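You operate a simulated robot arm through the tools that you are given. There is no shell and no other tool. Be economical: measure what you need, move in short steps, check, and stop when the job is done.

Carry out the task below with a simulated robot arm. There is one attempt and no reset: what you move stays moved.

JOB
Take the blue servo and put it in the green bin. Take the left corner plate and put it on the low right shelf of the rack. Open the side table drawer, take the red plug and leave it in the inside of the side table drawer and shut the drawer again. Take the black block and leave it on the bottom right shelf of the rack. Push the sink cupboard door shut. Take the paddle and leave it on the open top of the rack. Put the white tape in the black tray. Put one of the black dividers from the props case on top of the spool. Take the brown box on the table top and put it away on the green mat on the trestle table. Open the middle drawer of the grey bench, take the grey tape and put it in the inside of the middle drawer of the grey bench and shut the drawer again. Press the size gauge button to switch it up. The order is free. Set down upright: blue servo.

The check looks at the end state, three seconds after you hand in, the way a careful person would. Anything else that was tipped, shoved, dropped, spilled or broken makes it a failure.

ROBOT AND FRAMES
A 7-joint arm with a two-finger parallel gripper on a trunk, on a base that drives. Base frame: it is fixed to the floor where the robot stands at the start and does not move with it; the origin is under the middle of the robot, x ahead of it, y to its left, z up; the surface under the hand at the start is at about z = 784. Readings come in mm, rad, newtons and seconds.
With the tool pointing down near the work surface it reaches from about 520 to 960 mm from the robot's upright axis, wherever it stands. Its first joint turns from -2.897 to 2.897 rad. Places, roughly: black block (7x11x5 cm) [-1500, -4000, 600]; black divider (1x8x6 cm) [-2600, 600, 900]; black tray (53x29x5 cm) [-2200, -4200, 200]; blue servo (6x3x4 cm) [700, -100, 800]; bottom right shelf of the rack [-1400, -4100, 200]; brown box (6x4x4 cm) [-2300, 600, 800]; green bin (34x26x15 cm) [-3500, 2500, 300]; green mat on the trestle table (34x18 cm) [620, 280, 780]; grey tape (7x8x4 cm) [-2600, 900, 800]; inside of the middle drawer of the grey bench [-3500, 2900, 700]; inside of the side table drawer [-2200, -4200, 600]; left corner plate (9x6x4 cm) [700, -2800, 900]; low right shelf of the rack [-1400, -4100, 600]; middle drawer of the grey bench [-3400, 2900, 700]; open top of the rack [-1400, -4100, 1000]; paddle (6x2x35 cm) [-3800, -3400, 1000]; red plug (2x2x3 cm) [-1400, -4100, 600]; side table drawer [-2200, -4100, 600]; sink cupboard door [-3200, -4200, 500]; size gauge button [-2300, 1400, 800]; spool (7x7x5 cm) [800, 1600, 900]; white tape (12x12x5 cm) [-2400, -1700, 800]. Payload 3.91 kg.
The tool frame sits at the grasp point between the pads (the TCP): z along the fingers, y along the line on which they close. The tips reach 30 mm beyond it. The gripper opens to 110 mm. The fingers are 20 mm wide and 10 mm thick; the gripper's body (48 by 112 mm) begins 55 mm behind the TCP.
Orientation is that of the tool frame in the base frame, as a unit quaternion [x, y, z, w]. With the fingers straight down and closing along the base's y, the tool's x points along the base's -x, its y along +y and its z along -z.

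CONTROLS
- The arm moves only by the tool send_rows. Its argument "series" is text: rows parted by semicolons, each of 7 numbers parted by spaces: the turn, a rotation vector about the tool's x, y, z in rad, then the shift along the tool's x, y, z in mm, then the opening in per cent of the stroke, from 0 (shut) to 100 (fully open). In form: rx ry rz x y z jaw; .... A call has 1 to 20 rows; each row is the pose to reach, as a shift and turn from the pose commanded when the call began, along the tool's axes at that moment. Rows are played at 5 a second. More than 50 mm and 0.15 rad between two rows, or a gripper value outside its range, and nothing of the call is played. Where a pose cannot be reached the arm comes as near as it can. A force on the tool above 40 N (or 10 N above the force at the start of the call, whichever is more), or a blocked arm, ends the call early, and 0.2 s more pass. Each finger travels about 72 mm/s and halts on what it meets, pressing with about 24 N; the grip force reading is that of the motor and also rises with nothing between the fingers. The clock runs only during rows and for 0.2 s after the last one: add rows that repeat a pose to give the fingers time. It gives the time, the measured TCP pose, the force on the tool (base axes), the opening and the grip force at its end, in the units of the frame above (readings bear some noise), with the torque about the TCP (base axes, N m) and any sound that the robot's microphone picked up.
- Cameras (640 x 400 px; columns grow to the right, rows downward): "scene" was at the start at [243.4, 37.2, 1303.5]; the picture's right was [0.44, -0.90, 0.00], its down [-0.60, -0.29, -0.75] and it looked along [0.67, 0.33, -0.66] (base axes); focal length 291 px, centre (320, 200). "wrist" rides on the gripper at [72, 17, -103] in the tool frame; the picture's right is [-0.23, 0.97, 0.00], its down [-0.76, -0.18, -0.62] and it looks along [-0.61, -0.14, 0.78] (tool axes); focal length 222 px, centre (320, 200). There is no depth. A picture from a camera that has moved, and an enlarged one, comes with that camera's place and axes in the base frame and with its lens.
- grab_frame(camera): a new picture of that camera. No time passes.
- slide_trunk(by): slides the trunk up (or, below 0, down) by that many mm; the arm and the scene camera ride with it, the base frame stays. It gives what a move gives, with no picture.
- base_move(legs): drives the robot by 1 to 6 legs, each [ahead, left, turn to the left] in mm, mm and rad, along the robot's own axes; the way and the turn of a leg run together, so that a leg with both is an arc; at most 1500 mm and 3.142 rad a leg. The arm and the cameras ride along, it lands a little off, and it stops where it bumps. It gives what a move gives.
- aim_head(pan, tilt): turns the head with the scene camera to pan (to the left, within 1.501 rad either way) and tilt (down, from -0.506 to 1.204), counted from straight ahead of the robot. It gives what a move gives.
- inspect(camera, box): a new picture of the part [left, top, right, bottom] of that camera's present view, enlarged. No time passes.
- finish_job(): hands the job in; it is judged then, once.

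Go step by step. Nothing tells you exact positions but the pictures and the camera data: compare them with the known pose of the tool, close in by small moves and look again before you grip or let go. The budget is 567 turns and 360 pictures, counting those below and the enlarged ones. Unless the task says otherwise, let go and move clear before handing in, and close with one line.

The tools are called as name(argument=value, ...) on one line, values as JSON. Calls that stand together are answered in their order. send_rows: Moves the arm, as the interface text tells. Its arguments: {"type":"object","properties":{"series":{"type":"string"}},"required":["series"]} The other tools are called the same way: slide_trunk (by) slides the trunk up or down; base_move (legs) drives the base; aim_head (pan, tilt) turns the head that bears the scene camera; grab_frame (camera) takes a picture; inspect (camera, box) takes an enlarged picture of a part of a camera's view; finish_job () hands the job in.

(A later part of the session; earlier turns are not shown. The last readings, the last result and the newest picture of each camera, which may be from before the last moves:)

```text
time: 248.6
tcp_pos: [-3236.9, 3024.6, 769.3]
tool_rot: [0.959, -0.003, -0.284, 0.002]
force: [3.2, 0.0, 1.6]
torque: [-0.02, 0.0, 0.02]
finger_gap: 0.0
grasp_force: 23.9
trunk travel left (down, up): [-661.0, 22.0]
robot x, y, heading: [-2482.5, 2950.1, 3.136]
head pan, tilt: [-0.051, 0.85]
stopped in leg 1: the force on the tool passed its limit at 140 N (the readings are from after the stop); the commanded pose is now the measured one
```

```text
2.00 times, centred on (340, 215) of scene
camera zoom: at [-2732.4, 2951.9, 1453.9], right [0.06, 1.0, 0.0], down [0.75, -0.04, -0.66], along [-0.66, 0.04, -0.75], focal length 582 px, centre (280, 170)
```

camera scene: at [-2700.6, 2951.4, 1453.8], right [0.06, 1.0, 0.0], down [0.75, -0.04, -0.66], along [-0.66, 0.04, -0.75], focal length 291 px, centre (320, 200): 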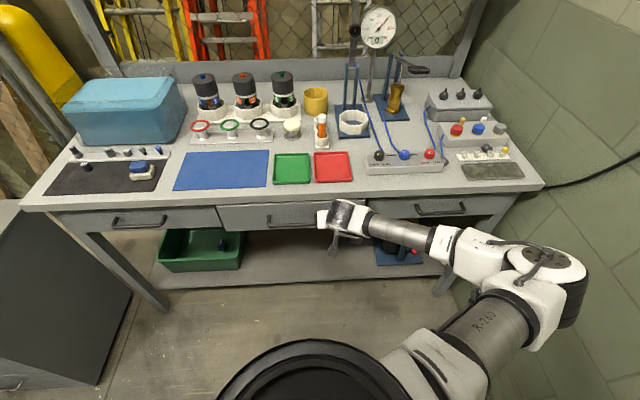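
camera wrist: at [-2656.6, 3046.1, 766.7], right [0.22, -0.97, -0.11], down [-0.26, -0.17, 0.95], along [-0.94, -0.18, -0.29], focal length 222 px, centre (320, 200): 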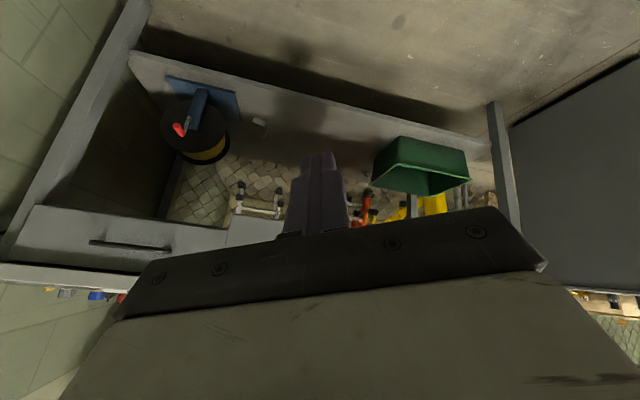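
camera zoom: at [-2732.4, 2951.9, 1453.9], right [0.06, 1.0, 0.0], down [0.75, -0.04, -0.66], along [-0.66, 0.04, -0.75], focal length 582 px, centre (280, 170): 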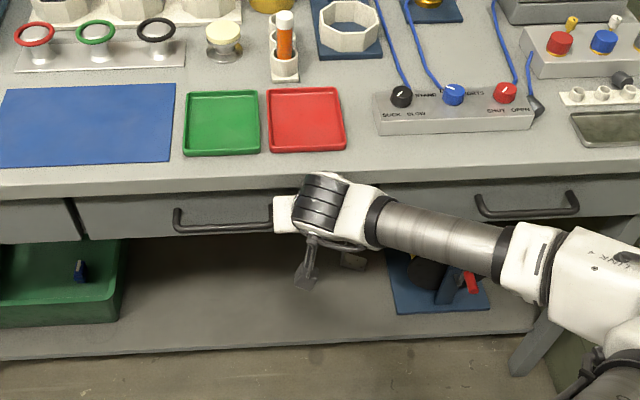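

The drawer is flush again. Back off, set the hand vertical, and go to the island for the gauge button.

base_move(legs=[[-300, 0, 0]])

send_rows(series="0 0.145 0 -10 0 -40 0; 0 0.29 0 -20 0 -80 0; 0 0.435 0 -30 0 -120 0; 0 0.577 0 -40 0 -160 0; 0 0.577 0 -40 0 -195 0; 0 0.577 0 -40 0 -230 0; 0 0.577 0 -40 0 -230 0")

base_move(legs=[[0, 600, 0], [-480, 0, 0], [0, 920, 0]])

aim_head(pan=0.0, tilt=0.8)

grab_frame(camera="scene")

```text
time: 250.6
tcp_pos: [-2935.9, 3021.7, 770.4]
tool_rot: [0.958, -0.001, -0.286, 0.003]
force: [-0.5, -0.6, 0.5]
torque: [-0.02, 0.02, 0.0]
finger_gap: 0.1
grasp_force: 24.1
trunk travel left (down, up): [-661.0, 22.0]
robot x, y, heading: [-2185.8, 2940.7, 3.14]
head pan, tilt: [-0.051, 0.85]
```

```text
time: 252.2
tcp_pos: [-2844.7, 3022.9, 984.2]
tool_rot: [1.0, 0.0, 0.001, 0.003]
force: [-0.6, 0.2, 0.1]
torque: [-0.04, 0.01, 0.03]
finger_gap: 0.0
grasp_force: 23.5
trunk travel left (down, up): [-661.0, 22.0]
robot x, y, heading: [-2179.4, 2949.1, 3.138]
head pan, tilt: [-0.051, 0.85]
```

```text
time: 266.9
tcp_pos: [-2363.9, 1499.5, 984.9]
tool_rot: [1.0, 0.006, 0.0, 0.002]
force: [-0.6, 0.4, 0.1]
torque: [0.0, 0.01, 0.01]
finger_gap: 0.1
grasp_force: 23.7
trunk travel left (down, up): [-661.0, 22.0]
robot x, y, heading: [-1696.3, 1429.3, -3.133]
head pan, tilt: [-0.051, 0.85]
```

```text
time: 267.5
tcp_pos: [-2364.3, 1499.8, 984.0]
tool_rot: [1.0, 0.006, 0.0, 0.002]
force: [0.2, -0.2, -0.1]
torque: [-0.02, 0.06, 0.01]
finger_gap: 0.1
grasp_force: 23.9
trunk travel left (down, up): [-661.0, 22.0]
robot x, y, heading: [-1701.8, 1429.4, -3.137]
head pan, tilt: [0.0, 0.799]
```

```text
270 pictures are left
camera scene: at [-1952.8, 1427.1, 1458.0], right [-0.01, 1.0, 0.0], down [0.72, 0.01, -0.7], along [-0.7, -0.01, -0.72], focal length 291 px, centre (320, 200)
```

scene: 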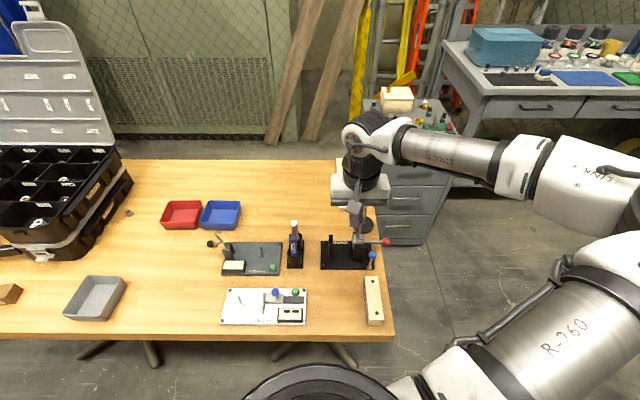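

inspect(camera="scene", box=[200, 210, 400, 335])

```text
3.20 times, centred on (300, 272) of scene
camera zoom: at [-1952.8, 1427.1, 1458.0], right [-0.01, 1.0, 0.0], down [0.72, 0.01, -0.7], along [-0.7, -0.01, -0.72], focal length 931 px, centre (384, -32)
```

zoom: 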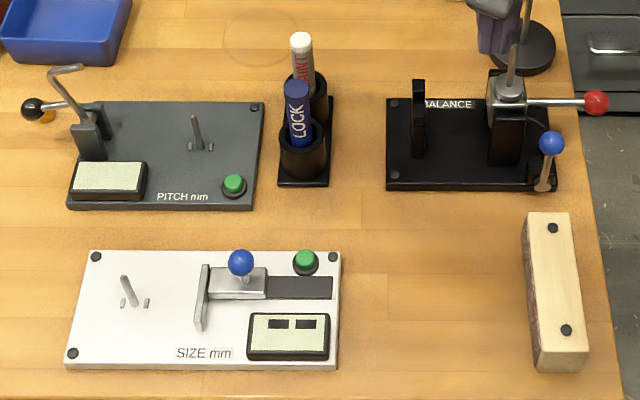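

The SIZE gauge has a green button at about (-2292, 1361). Move closed fingertips above it.

send_rows(series="0 0 0 24 46 0 0; 0 0 0 48 92 0 0; 0 0 0 73 139 0 0; 0 0 0 73 139 45 0; 0 0 0 73 139 85 0; 0 0 0 73 139 85 0")

grab_frame(camera="wrist")

inspect(camera="scene", box=[200, 210, 400, 335])

```text
refused: row 1 steps farther than a row can; nothing moved
```

```text
268 pictures are left
camera wrist: at [-2291.3, 1482.8, 1086.6], right [-0.22, -0.98, 0.01], down [-0.76, 0.17, 0.62], along [-0.61, 0.13, -0.78], focal length 222 px, centre (320, 200)
```

wrist: 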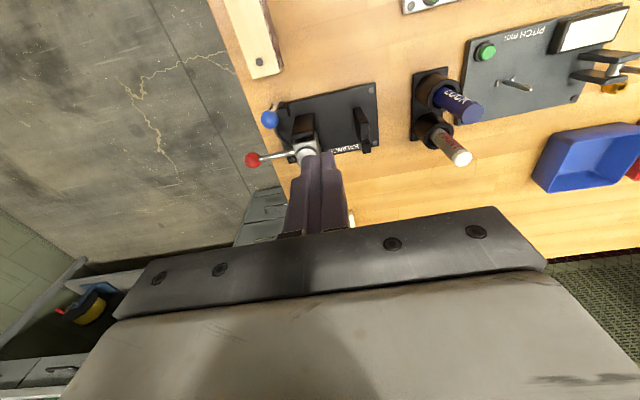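

```text
3.20 times, centred on (300, 272) of scene
camera zoom: at [-1952.8, 1427.1, 1458.0], right [-0.01, 1.0, 0.0], down [0.72, 0.01, -0.7], along [-0.7, -0.01, -0.72], focal length 931 px, centre (384, -32)
```

zoom: 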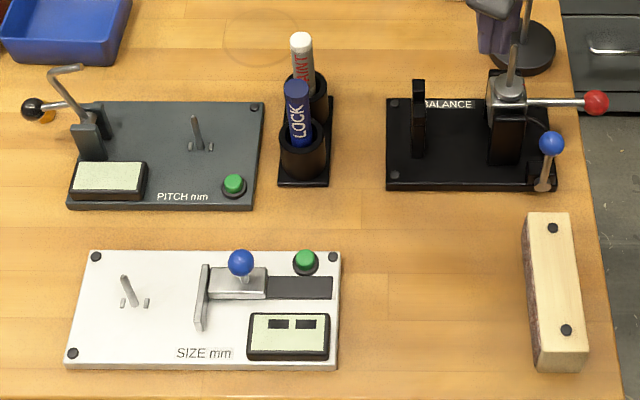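

send_rows(series="0 0 0 18 35 0 0; 0 0 0 36 70 0 0; 0 0 0 55 104 0 0; 0 0 0 73 139 0 0; 0 0 0 73 139 45 0; 0 0 0 73 139 85 0; 0 0 0 73 139 85 0")

grab_frame(camera="wrist")

inspect(camera="scene", box=[200, 210, 400, 335])

```text
time: 269.1
tcp_pos: [-2289.9, 1360.2, 899.4]
tool_rot: [1.0, 0.005, -0.001, 0.003]
force: [-0.4, 0.5, -0.4]
torque: [0.01, 0.02, -0.02]
finger_gap: 0.3
grasp_force: 23.7
trunk travel left (down, up): [-661.0, 22.0]
robot x, y, heading: [-1698.4, 1429.2, -3.132]
head pan, tilt: [0.0, 0.799]
```

```text
266 pictures are left
camera wrist: at [-2217.1, 1343.2, 1002.6], right [-0.22, -0.98, 0.01], down [-0.76, 0.17, 0.62], along [-0.61, 0.13, -0.78], focal length 222 px, centre (320, 200)
```

wrist: 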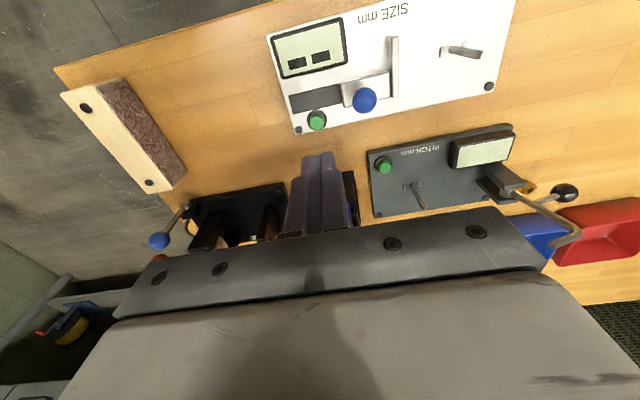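

```text
3.20 times, centred on (300, 272) of scene
camera zoom: at [-1952.6, 1427.1, 1458.1], right [-0.01, 1.0, 0.0], down [0.72, 0.01, -0.7], along [-0.7, -0.01, -0.72], focal length 931 px, centre (384, -32)
```

zoom: 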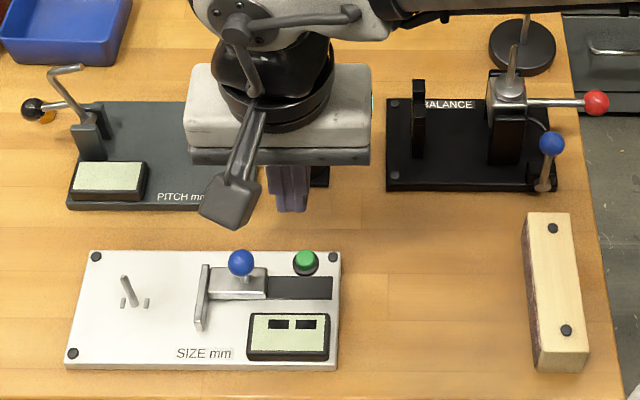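

Both views agree: the button is right below. Descend and press gently.

send_rows(series="0 0 0 1 -2 40 0; 0 0 0 1 -2 70 0; 0 0 0 1 -2 76 0; 0 0 0 1 -2 80 0; 0 0 0 1 -2 83 0; 0 0 0 1 -2 86 0")

inspect(camera="scene", box=[200, 210, 400, 335])

```text
time: 270.5
tcp_pos: [-2288.6, 1363.1, 812.4]
tool_rot: [1.0, 0.005, -0.001, 0.002]
force: [-0.3, 0.0, -0.9]
torque: [0.02, -0.01, 0.04]
finger_gap: 0.0
grasp_force: 24.2
trunk travel left (down, up): [-661.0, 22.0]
robot x, y, heading: [-1696.7, 1430.7, -3.139]
head pan, tilt: [0.0, 0.799]
```

```text
3.20 times, centred on (300, 272) of scene
camera zoom: at [-1952.7, 1427.0, 1458.0], right [-0.01, 1.0, 0.0], down [0.72, 0.01, -0.7], along [-0.7, -0.01, -0.72], focal length 931 px, centre (384, -32)
```

zoom: 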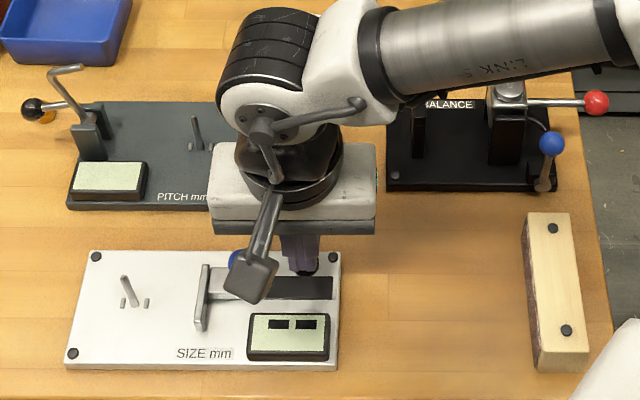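

Continue down in 2 mm steps until the button is pressed.

send_rows(series="0 0 0 0 0 2 0; 0 0 0 0 0 4 0; 0 0 0 0 0 6 0; 0 0 0 0 0 6 0")

inspect(camera="scene", box=[240, 260, 340, 335])

```text
time: 271.5
tcp_pos: [-2289.0, 1363.0, 808.5]
tool_rot: [1.0, 0.005, -0.001, 0.002]
force: [0.7, -0.4, 12.6]
torque: [0.02, 0.02, 0.02]
finger_gap: 0.1
grasp_force: 24.1
trunk travel left (down, up): [-661.0, 22.0]
robot x, y, heading: [-1702.3, 1426.9, -3.133]
head pan, tilt: [0.0, 0.799]
heard: click
```

```text
5.33 times, centred on (290, 298) of scene
camera zoom: at [-1951.7, 1427.2, 1458.4], right [-0.01, 1.0, 0.0], down [0.72, 0.01, -0.7], along [-0.7, -0.01, -0.72], focal length 1552 px, centre (480, -320)
```

zoom: 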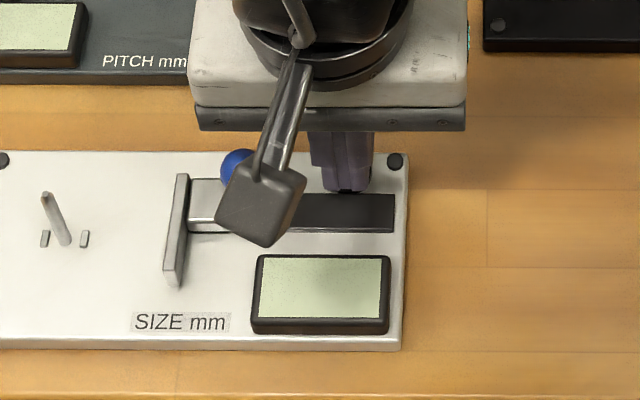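

A click; the display changed. Release and look.

send_rows(series="0 0 0 0 0 -20 0; 0 0 0 0 0 -60 0; 0 0 0 0 0 -100 0; 0 0 0 0 0 -100 0; 0 0 0 0 0 -100 0")

inspect(camera="scene", box=[200, 210, 400, 335])

```text
time: 272.7
tcp_pos: [-2289.5, 1362.8, 907.9]
tool_rot: [1.0, 0.005, -0.001, 0.003]
force: [-0.2, -0.2, -0.5]
torque: [0.0, 0.01, 0.0]
finger_gap: 0.0
grasp_force: 24.1
trunk travel left (down, up): [-661.0, 22.0]
robot x, y, heading: [-1700.3, 1431.9, -3.136]
head pan, tilt: [0.0, 0.799]
```

```text
3.20 times, centred on (300, 272) of scene
camera zoom: at [-1952.6, 1427.0, 1458.1], right [-0.01, 1.0, 0.0], down [0.72, 0.01, -0.7], along [-0.7, -0.01, -0.72], focal length 931 px, centre (384, -32)
```

zoom: 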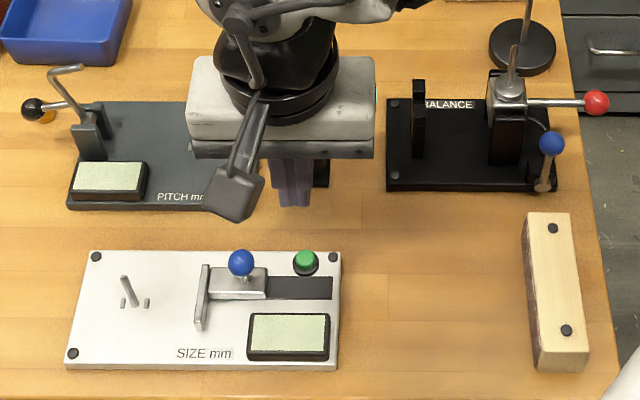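

inspect(camera="scene", box=[215, 255, 315, 330])

```text
5.33 times, centred on (265, 292) of scene
camera zoom: at [-1952.6, 1427.0, 1458.1], right [-0.01, 1.0, 0.0], down [0.72, 0.01, -0.7], along [-0.7, -0.01, -0.72], focal length 1552 px, centre (613, -293)
```

zoom: 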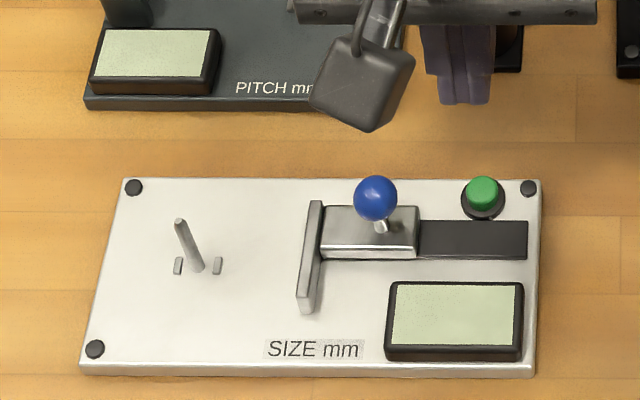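

I'll check the display again later. Next the brown box: raise the hand and move along the table to y≈650.

send_rows(series="0 0 0 0 0 -45 0; 0 0 0 0 0 -90 40; 0 0 0 0 0 -110 60")

base_move(legs=[[0, 730, 0]])

grab_frame(camera="wrist")

grab_frame(camera="scene")

```text
time: 273.5
tcp_pos: [-2287.3, 1363.9, 1018.9]
tool_rot: [1.0, 0.005, 0.0, 0.002]
force: [0.3, 0.1, 0.1]
torque: [-0.01, -0.01, -0.04]
finger_gap: 66.3
grasp_force: 0.1
trunk travel left (down, up): [-661.0, 22.0]
robot x, y, heading: [-1696.3, 1431.7, -3.135]
head pan, tilt: [0.0, 0.799]
```

```text
time: 279.6
tcp_pos: [-2282.2, 635.2, 1017.7]
tool_rot: [1.0, 0.006, -0.001, 0.003]
force: [0.2, 1.0, -0.1]
torque: [0.01, -0.01, 0.03]
finger_gap: 66.0
grasp_force: 0.1
trunk travel left (down, up): [-661.0, 22.0]
robot x, y, heading: [-1693.8, 702.7, -3.134]
head pan, tilt: [0.0, 0.799]
```

```text
260 pictures are left
camera wrist: at [-2209.6, 618.3, 1121.0], right [-0.22, -0.98, 0.01], down [-0.76, 0.17, 0.62], along [-0.61, 0.13, -0.78], focal length 222 px, centre (320, 200)
```

wrist: 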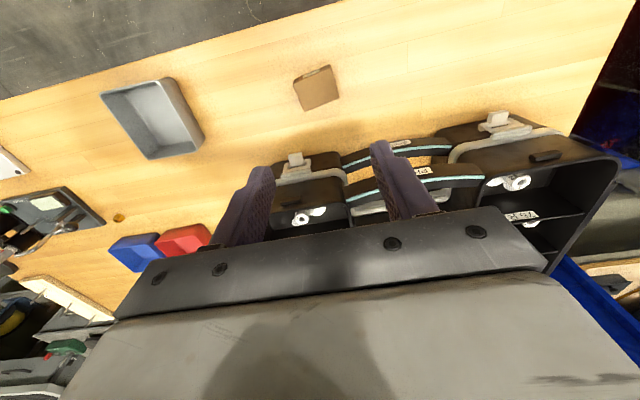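

```text
259 pictures are left
camera scene: at [-1947.0, 698.7, 1458.0], right [-0.01, 1.0, 0.0], down [0.72, 0.01, -0.7], along [-0.7, -0.01, -0.72], focal length 291 px, centre (320, 200)
```

scene: 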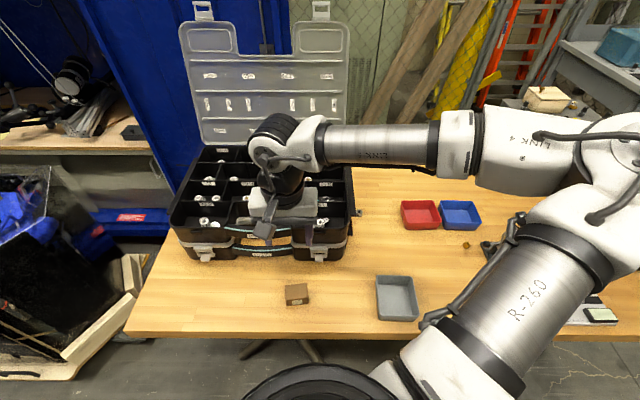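

The box is right below at (-2276, 636), long side along y, about 53 mm. Open wide, descend, grip.

send_rows(series="0 0 0 6 -1 45 85; 0 0 0 6 -1 90 85; 0 0 0 6 -1 135 85; 0 0 0 6 -1 175 85; 0 0 0 6 -1 200 85; 0 0 0 6 -1 200 85")

grab_frame(camera="wrist")

```text
time: 281.0
tcp_pos: [-2276.2, 632.9, 819.2]
tool_rot: [1.0, 0.005, 0.001, 0.002]
force: [-0.7, 0.0, 0.3]
torque: [-0.01, 0.02, 0.03]
finger_gap: 93.6
grasp_force: 0.0
trunk travel left (down, up): [-661.0, 22.0]
robot x, y, heading: [-1694.3, 699.1, -3.135]
head pan, tilt: [0.0, 0.799]
```

```text
258 pictures are left
camera wrist: at [-2203.3, 617.3, 921.6], right [-0.22, -0.98, 0.01], down [-0.76, 0.17, 0.62], along [-0.61, 0.13, -0.78], focal length 222 px, centre (320, 200)
```

wrist: 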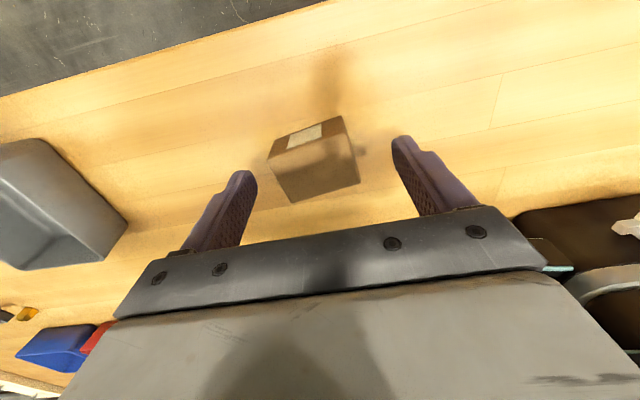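

send_rows(series="0 0 0 2 -2 12 85; 0 0 0 2 -2 22 85; 0 0 0 2 -2 22 50; 0 0 0 2 -2 22 35; 0 0 0 2 -2 22 35; 0 0 0 2 -2 22 35; 0 0 0 2 -2 22 35")

grab_frame(camera="wrist")

```text
time: 282.6
tcp_pos: [-2273.8, 636.7, 797.4]
tool_rot: [1.0, 0.005, 0.0, 0.003]
force: [-0.9, 0.2, -0.9]
torque: [-0.01, 0.0, -0.01]
finger_gap: 56.5
grasp_force: 23.2
trunk travel left (down, up): [-661.0, 22.0]
robot x, y, heading: [-1690.0, 701.0, -3.132]
head pan, tilt: [0.0, 0.799]
```

```text
257 pictures are left
camera wrist: at [-2201.7, 619.4, 899.5], right [-0.22, -0.98, 0.01], down [-0.76, 0.17, 0.62], along [-0.61, 0.13, -0.78], focal length 222 px, centre (320, 200)
```

wrist: 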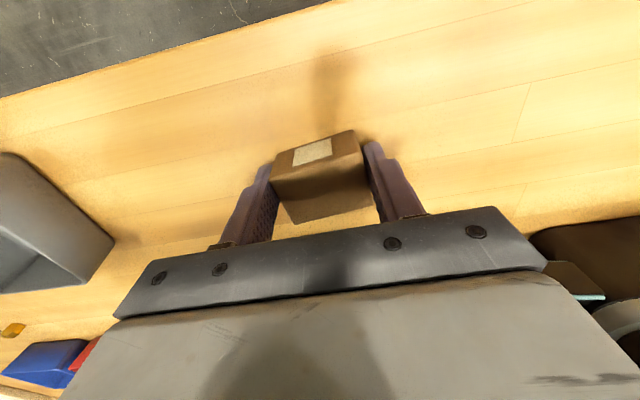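

Gripped. Lift; I'll also glance back at the gauge display.

send_rows(series="0 0 0 0 0 -40 35; 0 0 0 0 0 -90 35; 0 0 0 0 0 -140 35; 0 0 0 0 0 -190 35; 0 0 0 0 0 -230 35")

aim_head(pan=-0.9, tilt=0.75)

grab_frame(camera="scene")

```text
time: 283.8
tcp_pos: [-2273.8, 637.9, 1026.4]
tool_rot: [1.0, 0.006, 0.0, 0.002]
force: [0.5, 0.3, -0.7]
torque: [-0.02, 0.05, 0.01]
finger_gap: 56.2
grasp_force: 24.0
trunk travel left (down, up): [-661.0, 22.0]
robot x, y, heading: [-1696.1, 701.5, -3.128]
head pan, tilt: [0.0, 0.799]
```

```text
time: 285.0
tcp_pos: [-2274.2, 637.1, 1026.2]
tool_rot: [1.0, 0.006, 0.0, 0.003]
force: [0.8, 0.1, -0.4]
torque: [-0.01, -0.01, -0.01]
finger_gap: 56.0
grasp_force: 23.8
trunk travel left (down, up): [-661.0, 22.0]
robot x, y, heading: [-1694.3, 697.9, -3.13]
head pan, tilt: [-0.901, 0.75]
```

```text
256 pictures are left
camera scene: at [-1918.5, 764.0, 1462.0], right [0.78, 0.63, 0.0], down [0.43, -0.53, -0.73], along [-0.46, 0.57, -0.68], focal length 291 px, centre (320, 200)
```

scene: 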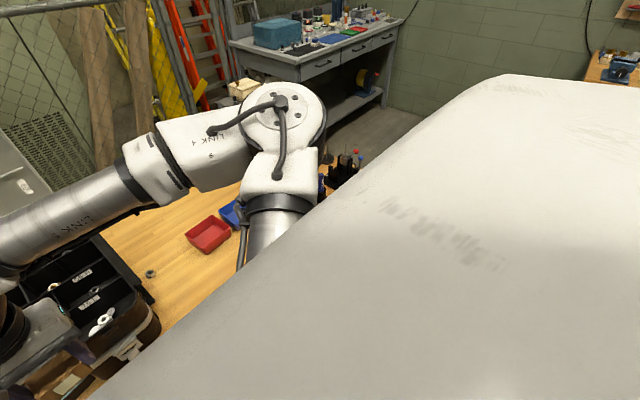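

Gauge hidden; check later. Drive with the box to the trestle table.

base_move(legs=[[-450, 0, 0], [0, 0, 3.13], [600, -150, 0], [550, -200, 0]])

aim_head(pan=0.2, tilt=0.7)

grab_frame(camera="scene")

```text
time: 301.3
tcp_pos: [494.2, 433.4, 1027.0]
tool_rot: [-0.009, 1.0, 0.004, 0.0]
force: [-0.3, -0.4, -0.7]
torque: [-0.01, 0.0, -0.03]
finger_gap: 54.3
grasp_force: 23.8
trunk travel left (down, up): [-661.0, 22.0]
robot x, y, heading: [-83.9, 367.9, 0.014]
head pan, tilt: [-0.901, 0.75]
```

```text
time: 302.6
tcp_pos: [494.3, 434.8, 1025.6]
tool_rot: [-0.009, 1.0, 0.002, 0.0]
force: [0.0, -0.3, 0.2]
torque: [-0.02, -0.01, -0.01]
finger_gap: 54.8
grasp_force: 24.3
trunk travel left (down, up): [-661.0, 22.0]
robot x, y, heading: [-81.5, 368.3, 0.018]
head pan, tilt: [0.201, 0.7]
```

```text
255 pictures are left
camera scene: at [165.9, 387.9, 1466.3], right [0.21, -0.98, 0.0], down [-0.63, -0.14, -0.76], along [0.75, 0.16, -0.64], focal length 291 px, centre (320, 200)
```

scene: 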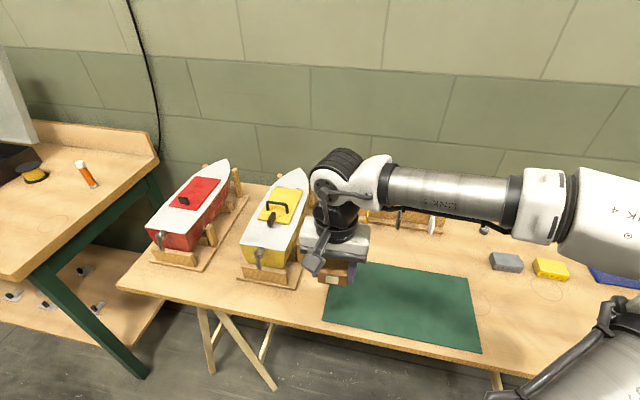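

The mat centre is about (612, 245). Move the box over it and lower.

send_rows(series="0 0 0 -25 -37 0 35; 0 0 0 -50 -74 0 35; 0 0 0 -75 -111 0 35; 0 0 0 -100 -148 0 35; 0 0 0 -121 -180 0 35; 0 0 0 -121 -180 50 35; 0 0 0 -121 -180 100 35; 0 0 0 -121 -180 150 35; 0 0 0 -121 -180 180 35; 0 0 0 -121 -180 190 35; 0 0 0 -121 -180 190 35")

grab_frame(camera="wrist")

inspect(camera="scene", box=[320, 230, 500, 360])

```text
time: 305.0
tcp_pos: [618.7, 257.8, 834.6]
tool_rot: [-0.008, 1.0, 0.003, 0.0]
force: [0.0, 0.3, -0.2]
torque: [0.04, 0.02, 0.04]
finger_gap: 54.6
grasp_force: 23.6
trunk travel left (down, up): [-661.0, 22.0]
robot x, y, heading: [-84.2, 366.9, 0.019]
head pan, tilt: [0.201, 0.7]
```

```text
254 pictures are left
camera wrist: at [546.3, 270.7, 937.5], right [0.21, 0.98, 0.01], down [0.76, -0.17, 0.62], along [0.61, -0.13, -0.78], focal length 222 px, centre (320, 200)
```

wrist: 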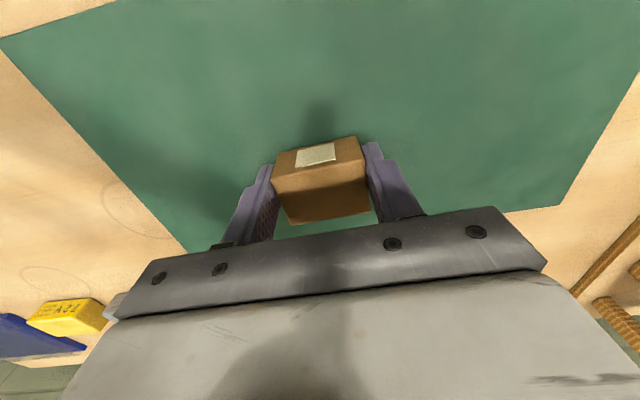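

```text
3.08 times, centred on (410, 295) of scene
camera zoom: at [165.8, 388.0, 1466.3], right [0.21, -0.98, 0.0], down [-0.63, -0.14, -0.76], along [0.75, 0.16, -0.64], focal length 895 px, centre (43, -92)
```

zoom: 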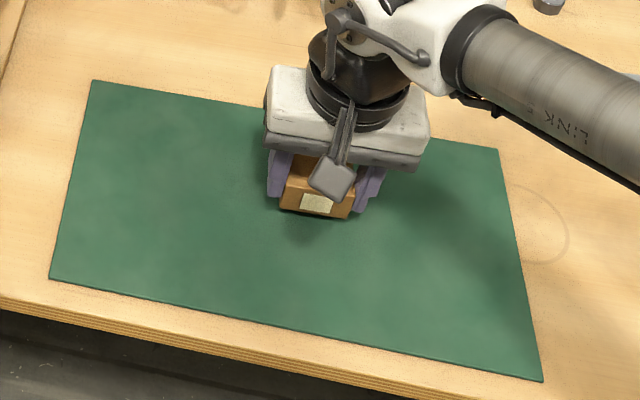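

send_rows(series="0 0 0 20 0 0 35; 0 0 0 20 0 6 35; 0 0 0 20 0 9 35; 0 0 0 20 0 11 35; 0 0 0 20 0 11 35")

send_rows(series="0 0 0 0 0 2 35; 0 0 0 0 0 3 35; 0 0 0 0 0 3 35")

```text
time: 306.2
tcp_pos: [598.9, 256.3, 824.6]
tool_rot: [-0.01, 1.0, 0.003, 0.0]
force: [0.3, -0.7, -0.1]
torque: [0.03, 0.01, 0.03]
finger_gap: 54.7
grasp_force: 23.3
trunk travel left (down, up): [-661.0, 22.0]
robot x, y, heading: [-86.7, 371.2, 0.017]
head pan, tilt: [0.201, 0.7]
```

```text
time: 307.0
tcp_pos: [597.5, 256.8, 821.3]
tool_rot: [-0.009, 1.0, 0.003, 0.001]
force: [-0.4, -0.2, -0.8]
torque: [-0.05, -0.02, -0.02]
finger_gap: 54.5
grasp_force: 23.7
trunk travel left (down, up): [-661.0, 22.0]
robot x, y, heading: [-86.0, 365.9, 0.017]
head pan, tilt: [0.201, 0.7]
```

send_rows(series="0 0 0 0 0 2 35; 0 0 0 0 0 3 35; 0 0 0 0 0 3 35")

inspect(camera="scene", box=[380, 270, 460, 330])

```text
time: 307.8
tcp_pos: [599.7, 256.7, 821.1]
tool_rot: [-0.009, 1.0, 0.003, 0.002]
force: [-0.7, 0.6, 21.5]
torque: [-0.27, -0.01, 0.05]
finger_gap: 54.5
grasp_force: 24.0
trunk travel left (down, up): [-661.0, 22.0]
robot x, y, heading: [-85.1, 368.0, 0.013]
head pan, tilt: [0.201, 0.7]
```

```text
6.67 times, centred on (420, 300) of scene
camera zoom: at [163.9, 388.4, 1466.9], right [0.21, -0.98, 0.0], down [-0.63, -0.14, -0.77], along [0.75, 0.16, -0.64], focal length 1940 px, centre (-347, -467)
```

zoom: 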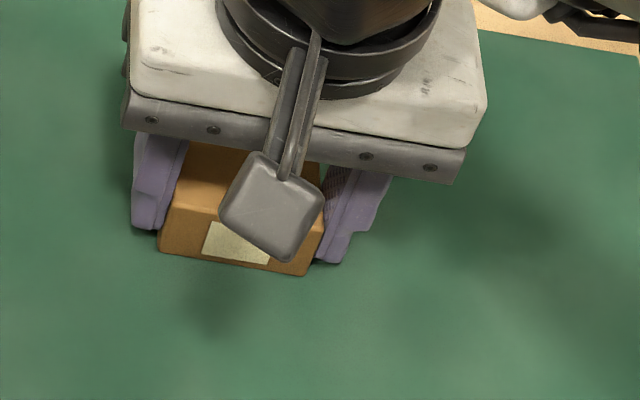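

Contact with the mat. Relieve, open and lift.

send_rows(series="0 0 0 0 0 -2 35; 0 0 0 0 0 -2 60; 0 0 0 0 0 -2 75; 0 0 0 0 0 -2 75; 0 0 0 0 0 -50 75; 0 0 0 0 0 -100 75; 0 0 0 0 0 -150 75; 0 0 0 0 0 -200 75")

grab_frame(camera="wrist")

aim_head(pan=0.6, tilt=0.5)

grab_frame(camera="scene")

```text
time: 309.6
tcp_pos: [598.4, 255.5, 1018.9]
tool_rot: [-0.01, 1.0, 0.002, 0.0]
force: [-0.4, 0.6, 0.3]
torque: [0.01, 0.03, 0.05]
finger_gap: 82.5
grasp_force: 0.1
trunk travel left (down, up): [-661.0, 22.0]
robot x, y, heading: [-85.7, 366.7, 0.019]
head pan, tilt: [0.201, 0.7]
```

```text
251 pictures are left
camera wrist: at [525.0, 269.8, 1121.0], right [0.21, 0.98, 0.01], down [0.76, -0.17, 0.62], along [0.61, -0.13, -0.78], focal length 222 px, centre (320, 200)
```

wrist: 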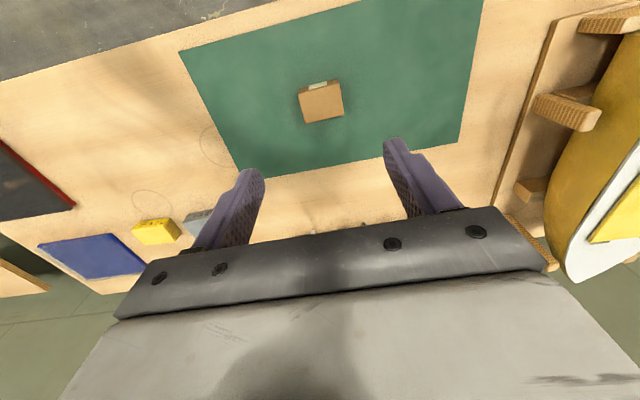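

```text
time: 310.5
tcp_pos: [598.6, 255.9, 1017.6]
tool_rot: [-0.009, 1.0, 0.003, -0.001]
force: [0.8, 0.7, 0.8]
torque: [-0.02, -0.01, -0.02]
finger_gap: 82.3
grasp_force: 0.2
trunk travel left (down, up): [-661.0, 22.0]
robot x, y, heading: [-82.1, 366.3, 0.019]
head pan, tilt: [0.6, 0.499]
```

```text
250 pictures are left
camera scene: at [157.1, 422.3, 1484.0], right [0.58, -0.82, 0.0], down [-0.39, -0.28, -0.88], along [0.72, 0.51, -0.48], focal length 291 px, centre (320, 200)
```

scene: 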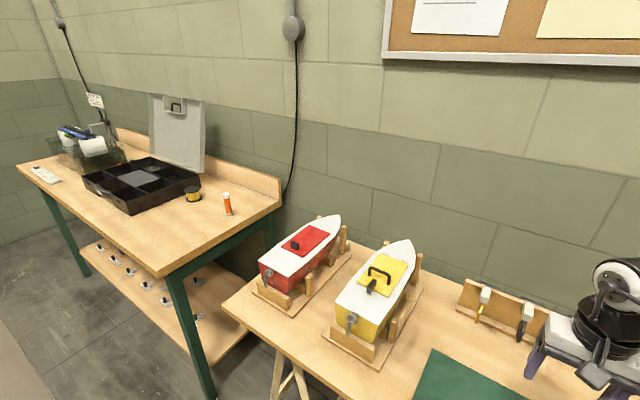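

The box is on the mat. Back to the island for a divider from the PROPS case.

base_move(legs=[[-450, 0, 0], [0, 0, 3.12], [600, -100, 0], [600, -100, 0]])

aim_head(pan=0.0, tilt=0.7)

send_rows(series="0 0 0 0 -40 0 75; 0 0 0 0 -80 0 75; 0 0 0 0 -120 0 75; 0 0 0 0 -160 0 75")

grab_frame(camera="scene")

```text
time: 326.8
tcp_pos: [-2425.9, 656.9, 1017.0]
tool_rot: [1.0, 0.009, 0.0, 0.003]
force: [0.5, -0.2, 1.8]
torque: [-0.03, -0.04, -0.02]
finger_gap: 82.2
grasp_force: 0.1
trunk travel left (down, up): [-661.0, 22.0]
robot x, y, heading: [-1742.5, 544.6, -3.124]
head pan, tilt: [0.6, 0.499]
```

```text
time: 327.8
tcp_pos: [-2428.1, 658.4, 1019.0]
tool_rot: [1.0, 0.009, -0.001, 0.003]
force: [-0.2, 0.1, -0.6]
torque: [0.0, -0.01, -0.01]
finger_gap: 82.5
grasp_force: 0.1
trunk travel left (down, up): [-661.0, 22.0]
robot x, y, heading: [-1744.8, 542.8, -3.124]
head pan, tilt: [0.0, 0.7]
```

```text
time: 328.8
tcp_pos: [-2430.9, 819.3, 1016.9]
tool_rot: [1.0, 0.009, -0.001, 0.003]
force: [-0.7, 0.2, -0.5]
torque: [0.01, -0.01, 0.02]
finger_gap: 82.4
grasp_force: 0.1
trunk travel left (down, up): [-661.0, 22.0]
robot x, y, heading: [-1743.5, 543.4, -3.127]
head pan, tilt: [0.0, 0.7]
```

```text
249 pictures are left
camera scene: at [-2000.7, 542.9, 1466.3], right [-0.02, 1.0, 0.0], down [0.64, 0.01, -0.77], along [-0.76, -0.01, -0.64], focal length 291 px, centre (320, 200)
```

scene: 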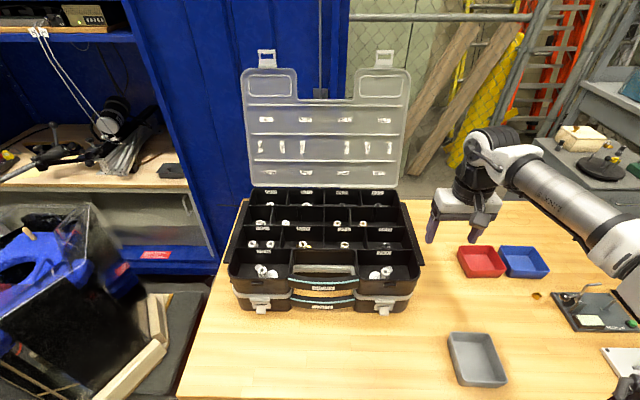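

inspect(camera="scene", box=[220, 180, 435, 315])

```text
2.96 times, centred on (328, 248) of scene
camera zoom: at [-2000.7, 542.9, 1466.3], right [-0.02, 1.0, 0.0], down [0.64, 0.01, -0.77], along [-0.76, -0.01, -0.64], focal length 862 px, centre (298, 59)
```

zoom: 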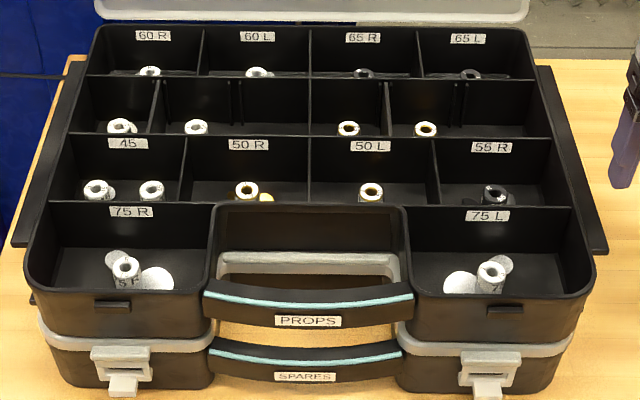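

The removable divider in the case's second row is near (-2617, 619), its plane running front-back. I'll bring the hand above it and look with the wrist camera.

base_move(legs=[[45, 0, 0]])

send_rows(series="0 0 0 -20 40 0 60; 0 0 0 -40 80 0 60; 0 0 0 -60 120 0 60; 0 0 0 -80 160 0 60; 0 0 0 -100 195 0 50; 0 0 0 -115 198 0 40; 0 0 0 -115 198 0 40")

grab_frame(camera="wrist")

```text
time: 329.7
tcp_pos: [-2477.6, 816.2, 1016.9]
tool_rot: [1.0, 0.01, 0.0, 0.002]
force: [-1.2, -0.1, -0.6]
torque: [-0.03, -0.01, 0.02]
finger_gap: 82.3
grasp_force: 0.0
trunk travel left (down, up): [-661.0, 22.0]
robot x, y, heading: [-1787.8, 547.1, -3.126]
head pan, tilt: [0.0, 0.7]
```

```text
time: 331.3
tcp_pos: [-2586.6, 614.0, 1018.3]
tool_rot: [1.0, 0.009, 0.0, 0.003]
force: [-0.2, -1.1, 0.4]
torque: [0.02, -0.01, 0.0]
finger_gap: 44.0
grasp_force: 0.0
trunk travel left (down, up): [-661.0, 22.0]
robot x, y, heading: [-1786.9, 548.8, -3.122]
head pan, tilt: [0.0, 0.7]
```

```text
247 pictures are left
camera wrist: at [-2513.6, 598.7, 1121.0], right [-0.21, -0.98, 0.01], down [-0.76, 0.17, 0.62], along [-0.61, 0.13, -0.78], focal length 222 px, centre (320, 200)
```

wrist: 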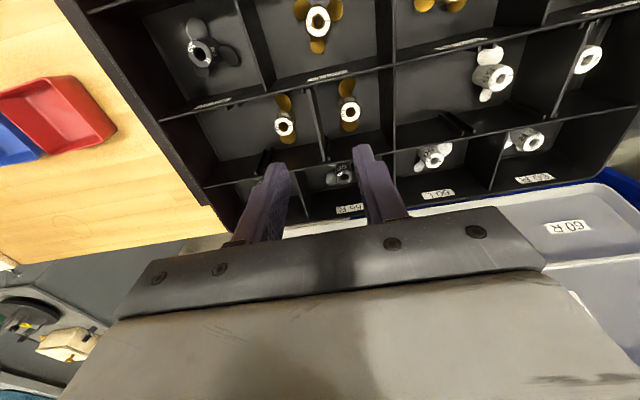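

inspect(camera="wrist", box=[150, 0, 640, 220])

inspect(camera="wrist", box=[220, 60, 400, 180])

```text
1.31 times, centred on (395, 110) of wrist
camera zoom: at [-2513.6, 598.7, 1121.0], right [-0.21, -0.98, 0.01], down [-0.76, 0.17, 0.62], along [-0.61, 0.13, -0.78], focal length 290 px, centre (222, 318)
```

zoom: 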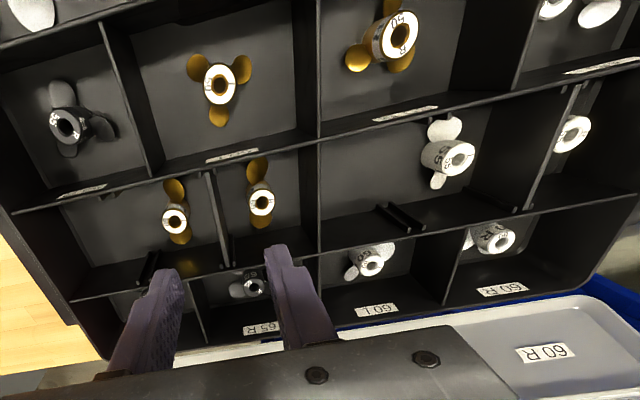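

```text
3.33 times, centred on (310, 120) of wrist
camera zoom: at [-2513.6, 598.7, 1121.0], right [-0.21, -0.98, 0.01], down [-0.76, 0.17, 0.62], along [-0.61, 0.13, -0.78], focal length 740 px, centre (353, 467)
```

zoom: 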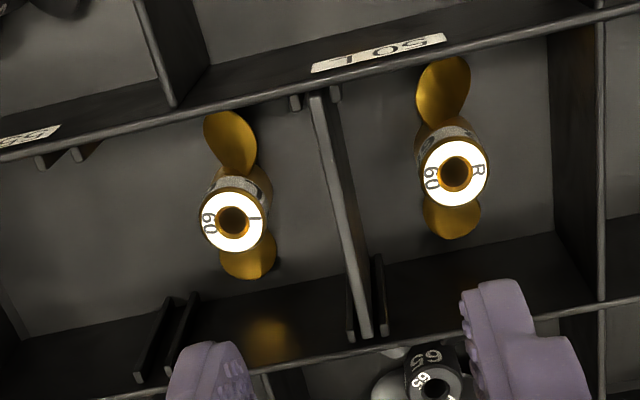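

The divider is clear: centre (-2602, 619.5), top at z≈882, about 3 mm thick, between two props. Go down over it with a narrow opening.

send_rows(series="0 0 0 -15.4 -5.5 0 25; 0 0 0 -15.4 -5.5 40 25; 0 0 0 -15.4 -5.5 75 25; 0 0 0 -15.4 -5.5 100 25; 0 0 0 -15.4 -5.5 100 25")

grab_frame(camera="wrist")

inspect(camera="wrist", box=[220, 90, 420, 230])

```text
time: 332.5
tcp_pos: [-2602.3, 619.7, 919.1]
tool_rot: [1.0, 0.009, -0.001, 0.003]
force: [-0.1, -0.7, 0.4]
torque: [0.0, -0.02, 0.0]
finger_gap: 27.4
grasp_force: 0.1
trunk travel left (down, up): [-661.0, 22.0]
robot x, y, heading: [-1788.7, 548.4, -3.125]
head pan, tilt: [0.0, 0.7]
```

```text
244 pictures are left
camera wrist: at [-2529.6, 604.1, 1021.4], right [-0.21, -0.98, 0.01], down [-0.76, 0.17, 0.62], along [-0.61, 0.13, -0.78], focal length 222 px, centre (320, 200)
```

wrist: 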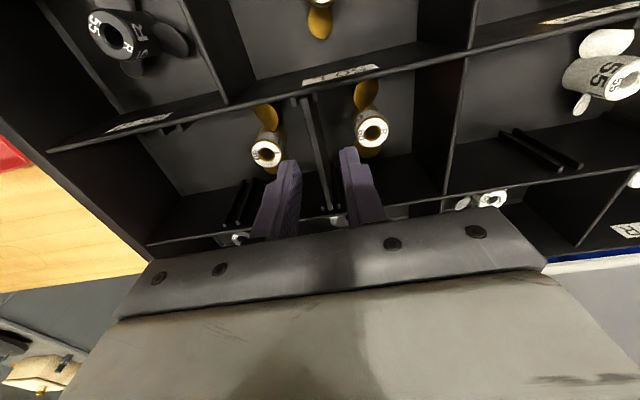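

```text
2.86 times, centred on (320, 160) of wrist
camera zoom: at [-2529.6, 604.1, 1021.4], right [-0.21, -0.98, 0.01], down [-0.76, 0.17, 0.62], along [-0.61, 0.13, -0.78], focal length 635 px, centre (320, 314)
```

zoom: 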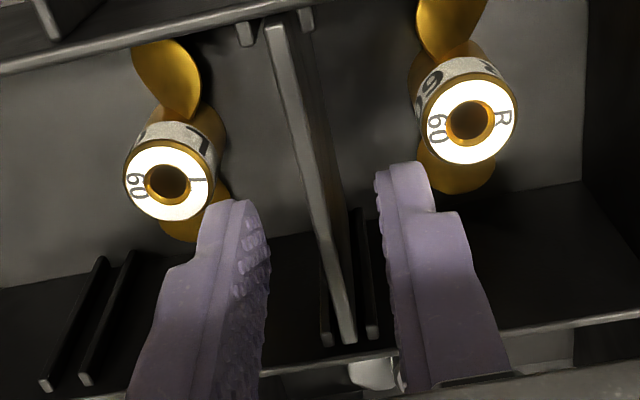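

send_rows(series="0 0 0 2 0 0 20; 0 0 0 2 0 8 20; 0 0 0 2 0 17 20; 0 0 0 2 0 17 20; 0 0 0 2 0 17 0; 0 0 0 2 0 17 0; 0 0 0 2 0 17 0")

inspect(camera="wrist", box=[220, 90, 420, 230])

```text
time: 334.1
tcp_pos: [-2599.4, 619.5, 902.1]
tool_rot: [1.0, 0.009, 0.0, 0.002]
force: [1.5, -2.9, -0.8]
torque: [-0.03, 0.04, -0.12]
finger_gap: 3.1
grasp_force: 24.6
trunk travel left (down, up): [-661.0, 22.0]
robot x, y, heading: [-1787.5, 543.8, -3.125]
head pan, tilt: [0.0, 0.7]
```

```text
2.86 times, centred on (320, 160) of wrist
camera zoom: at [-2527.3, 603.9, 1004.3], right [-0.21, -0.98, 0.01], down [-0.76, 0.17, 0.62], along [-0.61, 0.13, -0.78], focal length 635 px, centre (320, 314)
```

zoom: 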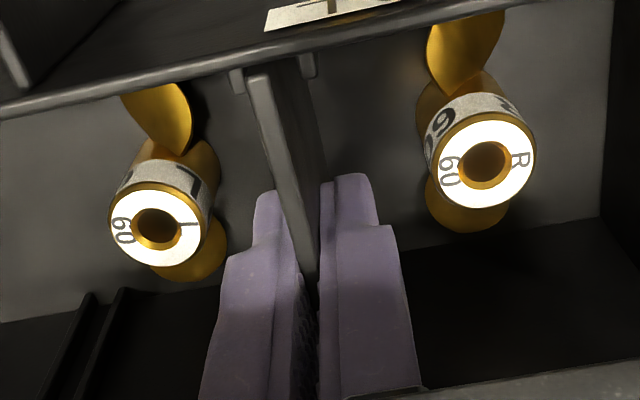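

Gripped a 3 mm divider. Lift it straight out.

send_rows(series="0 0 0 0 0 -10 0; 0 0 0 0 0 -25 0; 0 0 0 0 0 -45 0; 0 0 0 0 0 -70 0; 0 0 0 0 0 -100 0; 0 0 0 0 0 -130 0; 0 0 0 0 0 -160 0; 0 0 0 0 0 -160 0")

grab_frame(camera="wrist")

grab_frame(camera="scene")

```text
time: 335.9
tcp_pos: [-2600.3, 621.3, 1060.5]
tool_rot: [1.0, 0.01, -0.001, 0.002]
force: [0.7, 0.3, -0.6]
torque: [-0.01, -0.01, -0.05]
finger_gap: 3.2
grasp_force: 24.6
trunk travel left (down, up): [-661.0, 22.0]
robot x, y, heading: [-1789.5, 545.7, -3.125]
head pan, tilt: [0.0, 0.7]
```

```text
241 pictures are left
camera wrist: at [-2527.0, 605.2, 1163.7], right [-0.21, -0.98, 0.01], down [-0.76, 0.17, 0.62], along [-0.61, 0.13, -0.78], focal length 222 px, centre (320, 200)
```

wrist: 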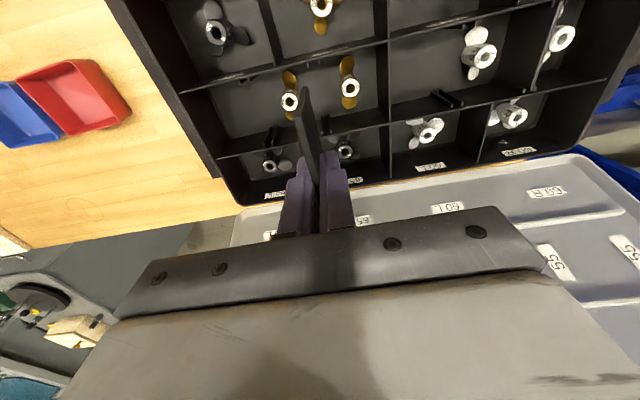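

```text
240 pictures are left
camera scene: at [-2045.8, 541.8, 1466.2], right [-0.02, 1.0, 0.0], down [0.64, 0.01, -0.76], along [-0.76, -0.01, -0.64], focal length 291 px, centre (320, 200)
```

scene: 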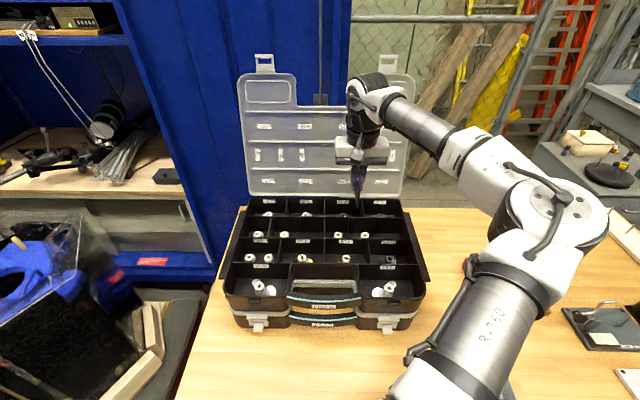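

The divider is out. Pull in, back off, and look at the gauge display on the way.

send_rows(series="0 0 0 40 0 0 0; 0 0 0 80 0 0 0; 0 0 0 120 0 0 0; 0 0 0 160 0 0 0; 0 0 0 190 0 0 0")

base_move(legs=[[-100, -700, 0]])

aim_head(pan=0.0, tilt=0.8)

grab_frame(camera="scene")

```text
time: 337.1
tcp_pos: [-2409.3, 624.3, 1061.3]
tool_rot: [1.0, 0.009, -0.001, 0.001]
force: [0.3, 0.9, 0.6]
torque: [0.0, -0.01, 0.01]
finger_gap: 2.8
grasp_force: 24.2
trunk travel left (down, up): [-661.0, 22.0]
robot x, y, heading: [-1789.5, 545.8, -3.13]
head pan, tilt: [0.0, 0.7]
```

```text
time: 343.0
tcp_pos: [-2319.9, 1320.5, 1060.6]
tool_rot: [1.0, 0.009, -0.001, 0.003]
force: [1.2, 0.2, 0.2]
torque: [0.01, 0.03, -0.02]
finger_gap: 3.0
grasp_force: 24.3
trunk travel left (down, up): [-661.0, 22.0]
robot x, y, heading: [-1699.0, 1243.4, -3.118]
head pan, tilt: [0.0, 0.7]
```

```text
time: 343.6
tcp_pos: [-2318.4, 1320.4, 1060.8]
tool_rot: [1.0, 0.009, -0.001, 0.002]
force: [1.0, -0.3, -0.7]
torque: [0.01, 0.01, 0.0]
finger_gap: 3.0
grasp_force: 24.6
trunk travel left (down, up): [-661.0, 22.0]
robot x, y, heading: [-1702.7, 1243.5, -3.123]
head pan, tilt: [0.0, 0.799]
```

```text
239 pictures are left
camera scene: at [-1951.4, 1238.2, 1458.1], right [-0.02, 1.0, 0.0], down [0.72, 0.01, -0.7], along [-0.7, -0.01, -0.72], focal length 291 px, centre (320, 200)
```

scene: 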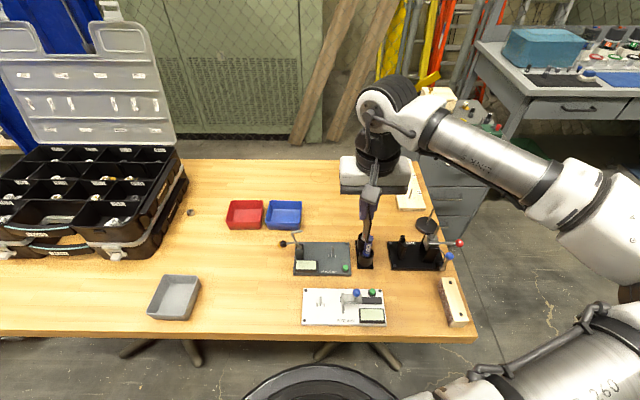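

inspect(camera="scene", box=[285, 240, 395, 330])

```text
4.44 times, centred on (340, 285) of scene
camera zoom: at [-1951.4, 1238.2, 1458.1], right [-0.02, 1.0, 0.0], down [0.72, 0.01, -0.7], along [-0.7, -0.01, -0.72], focal length 1293 px, centre (231, -178)
```

zoom: 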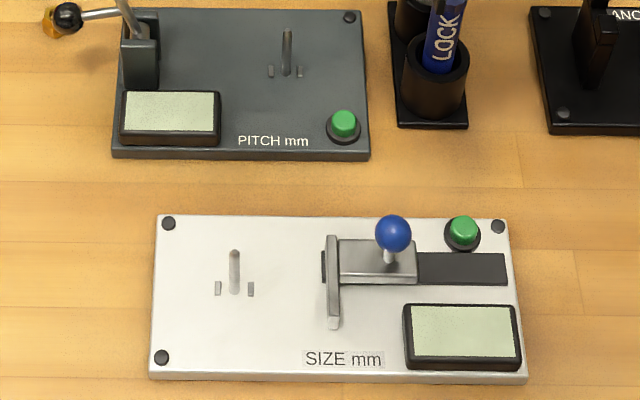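

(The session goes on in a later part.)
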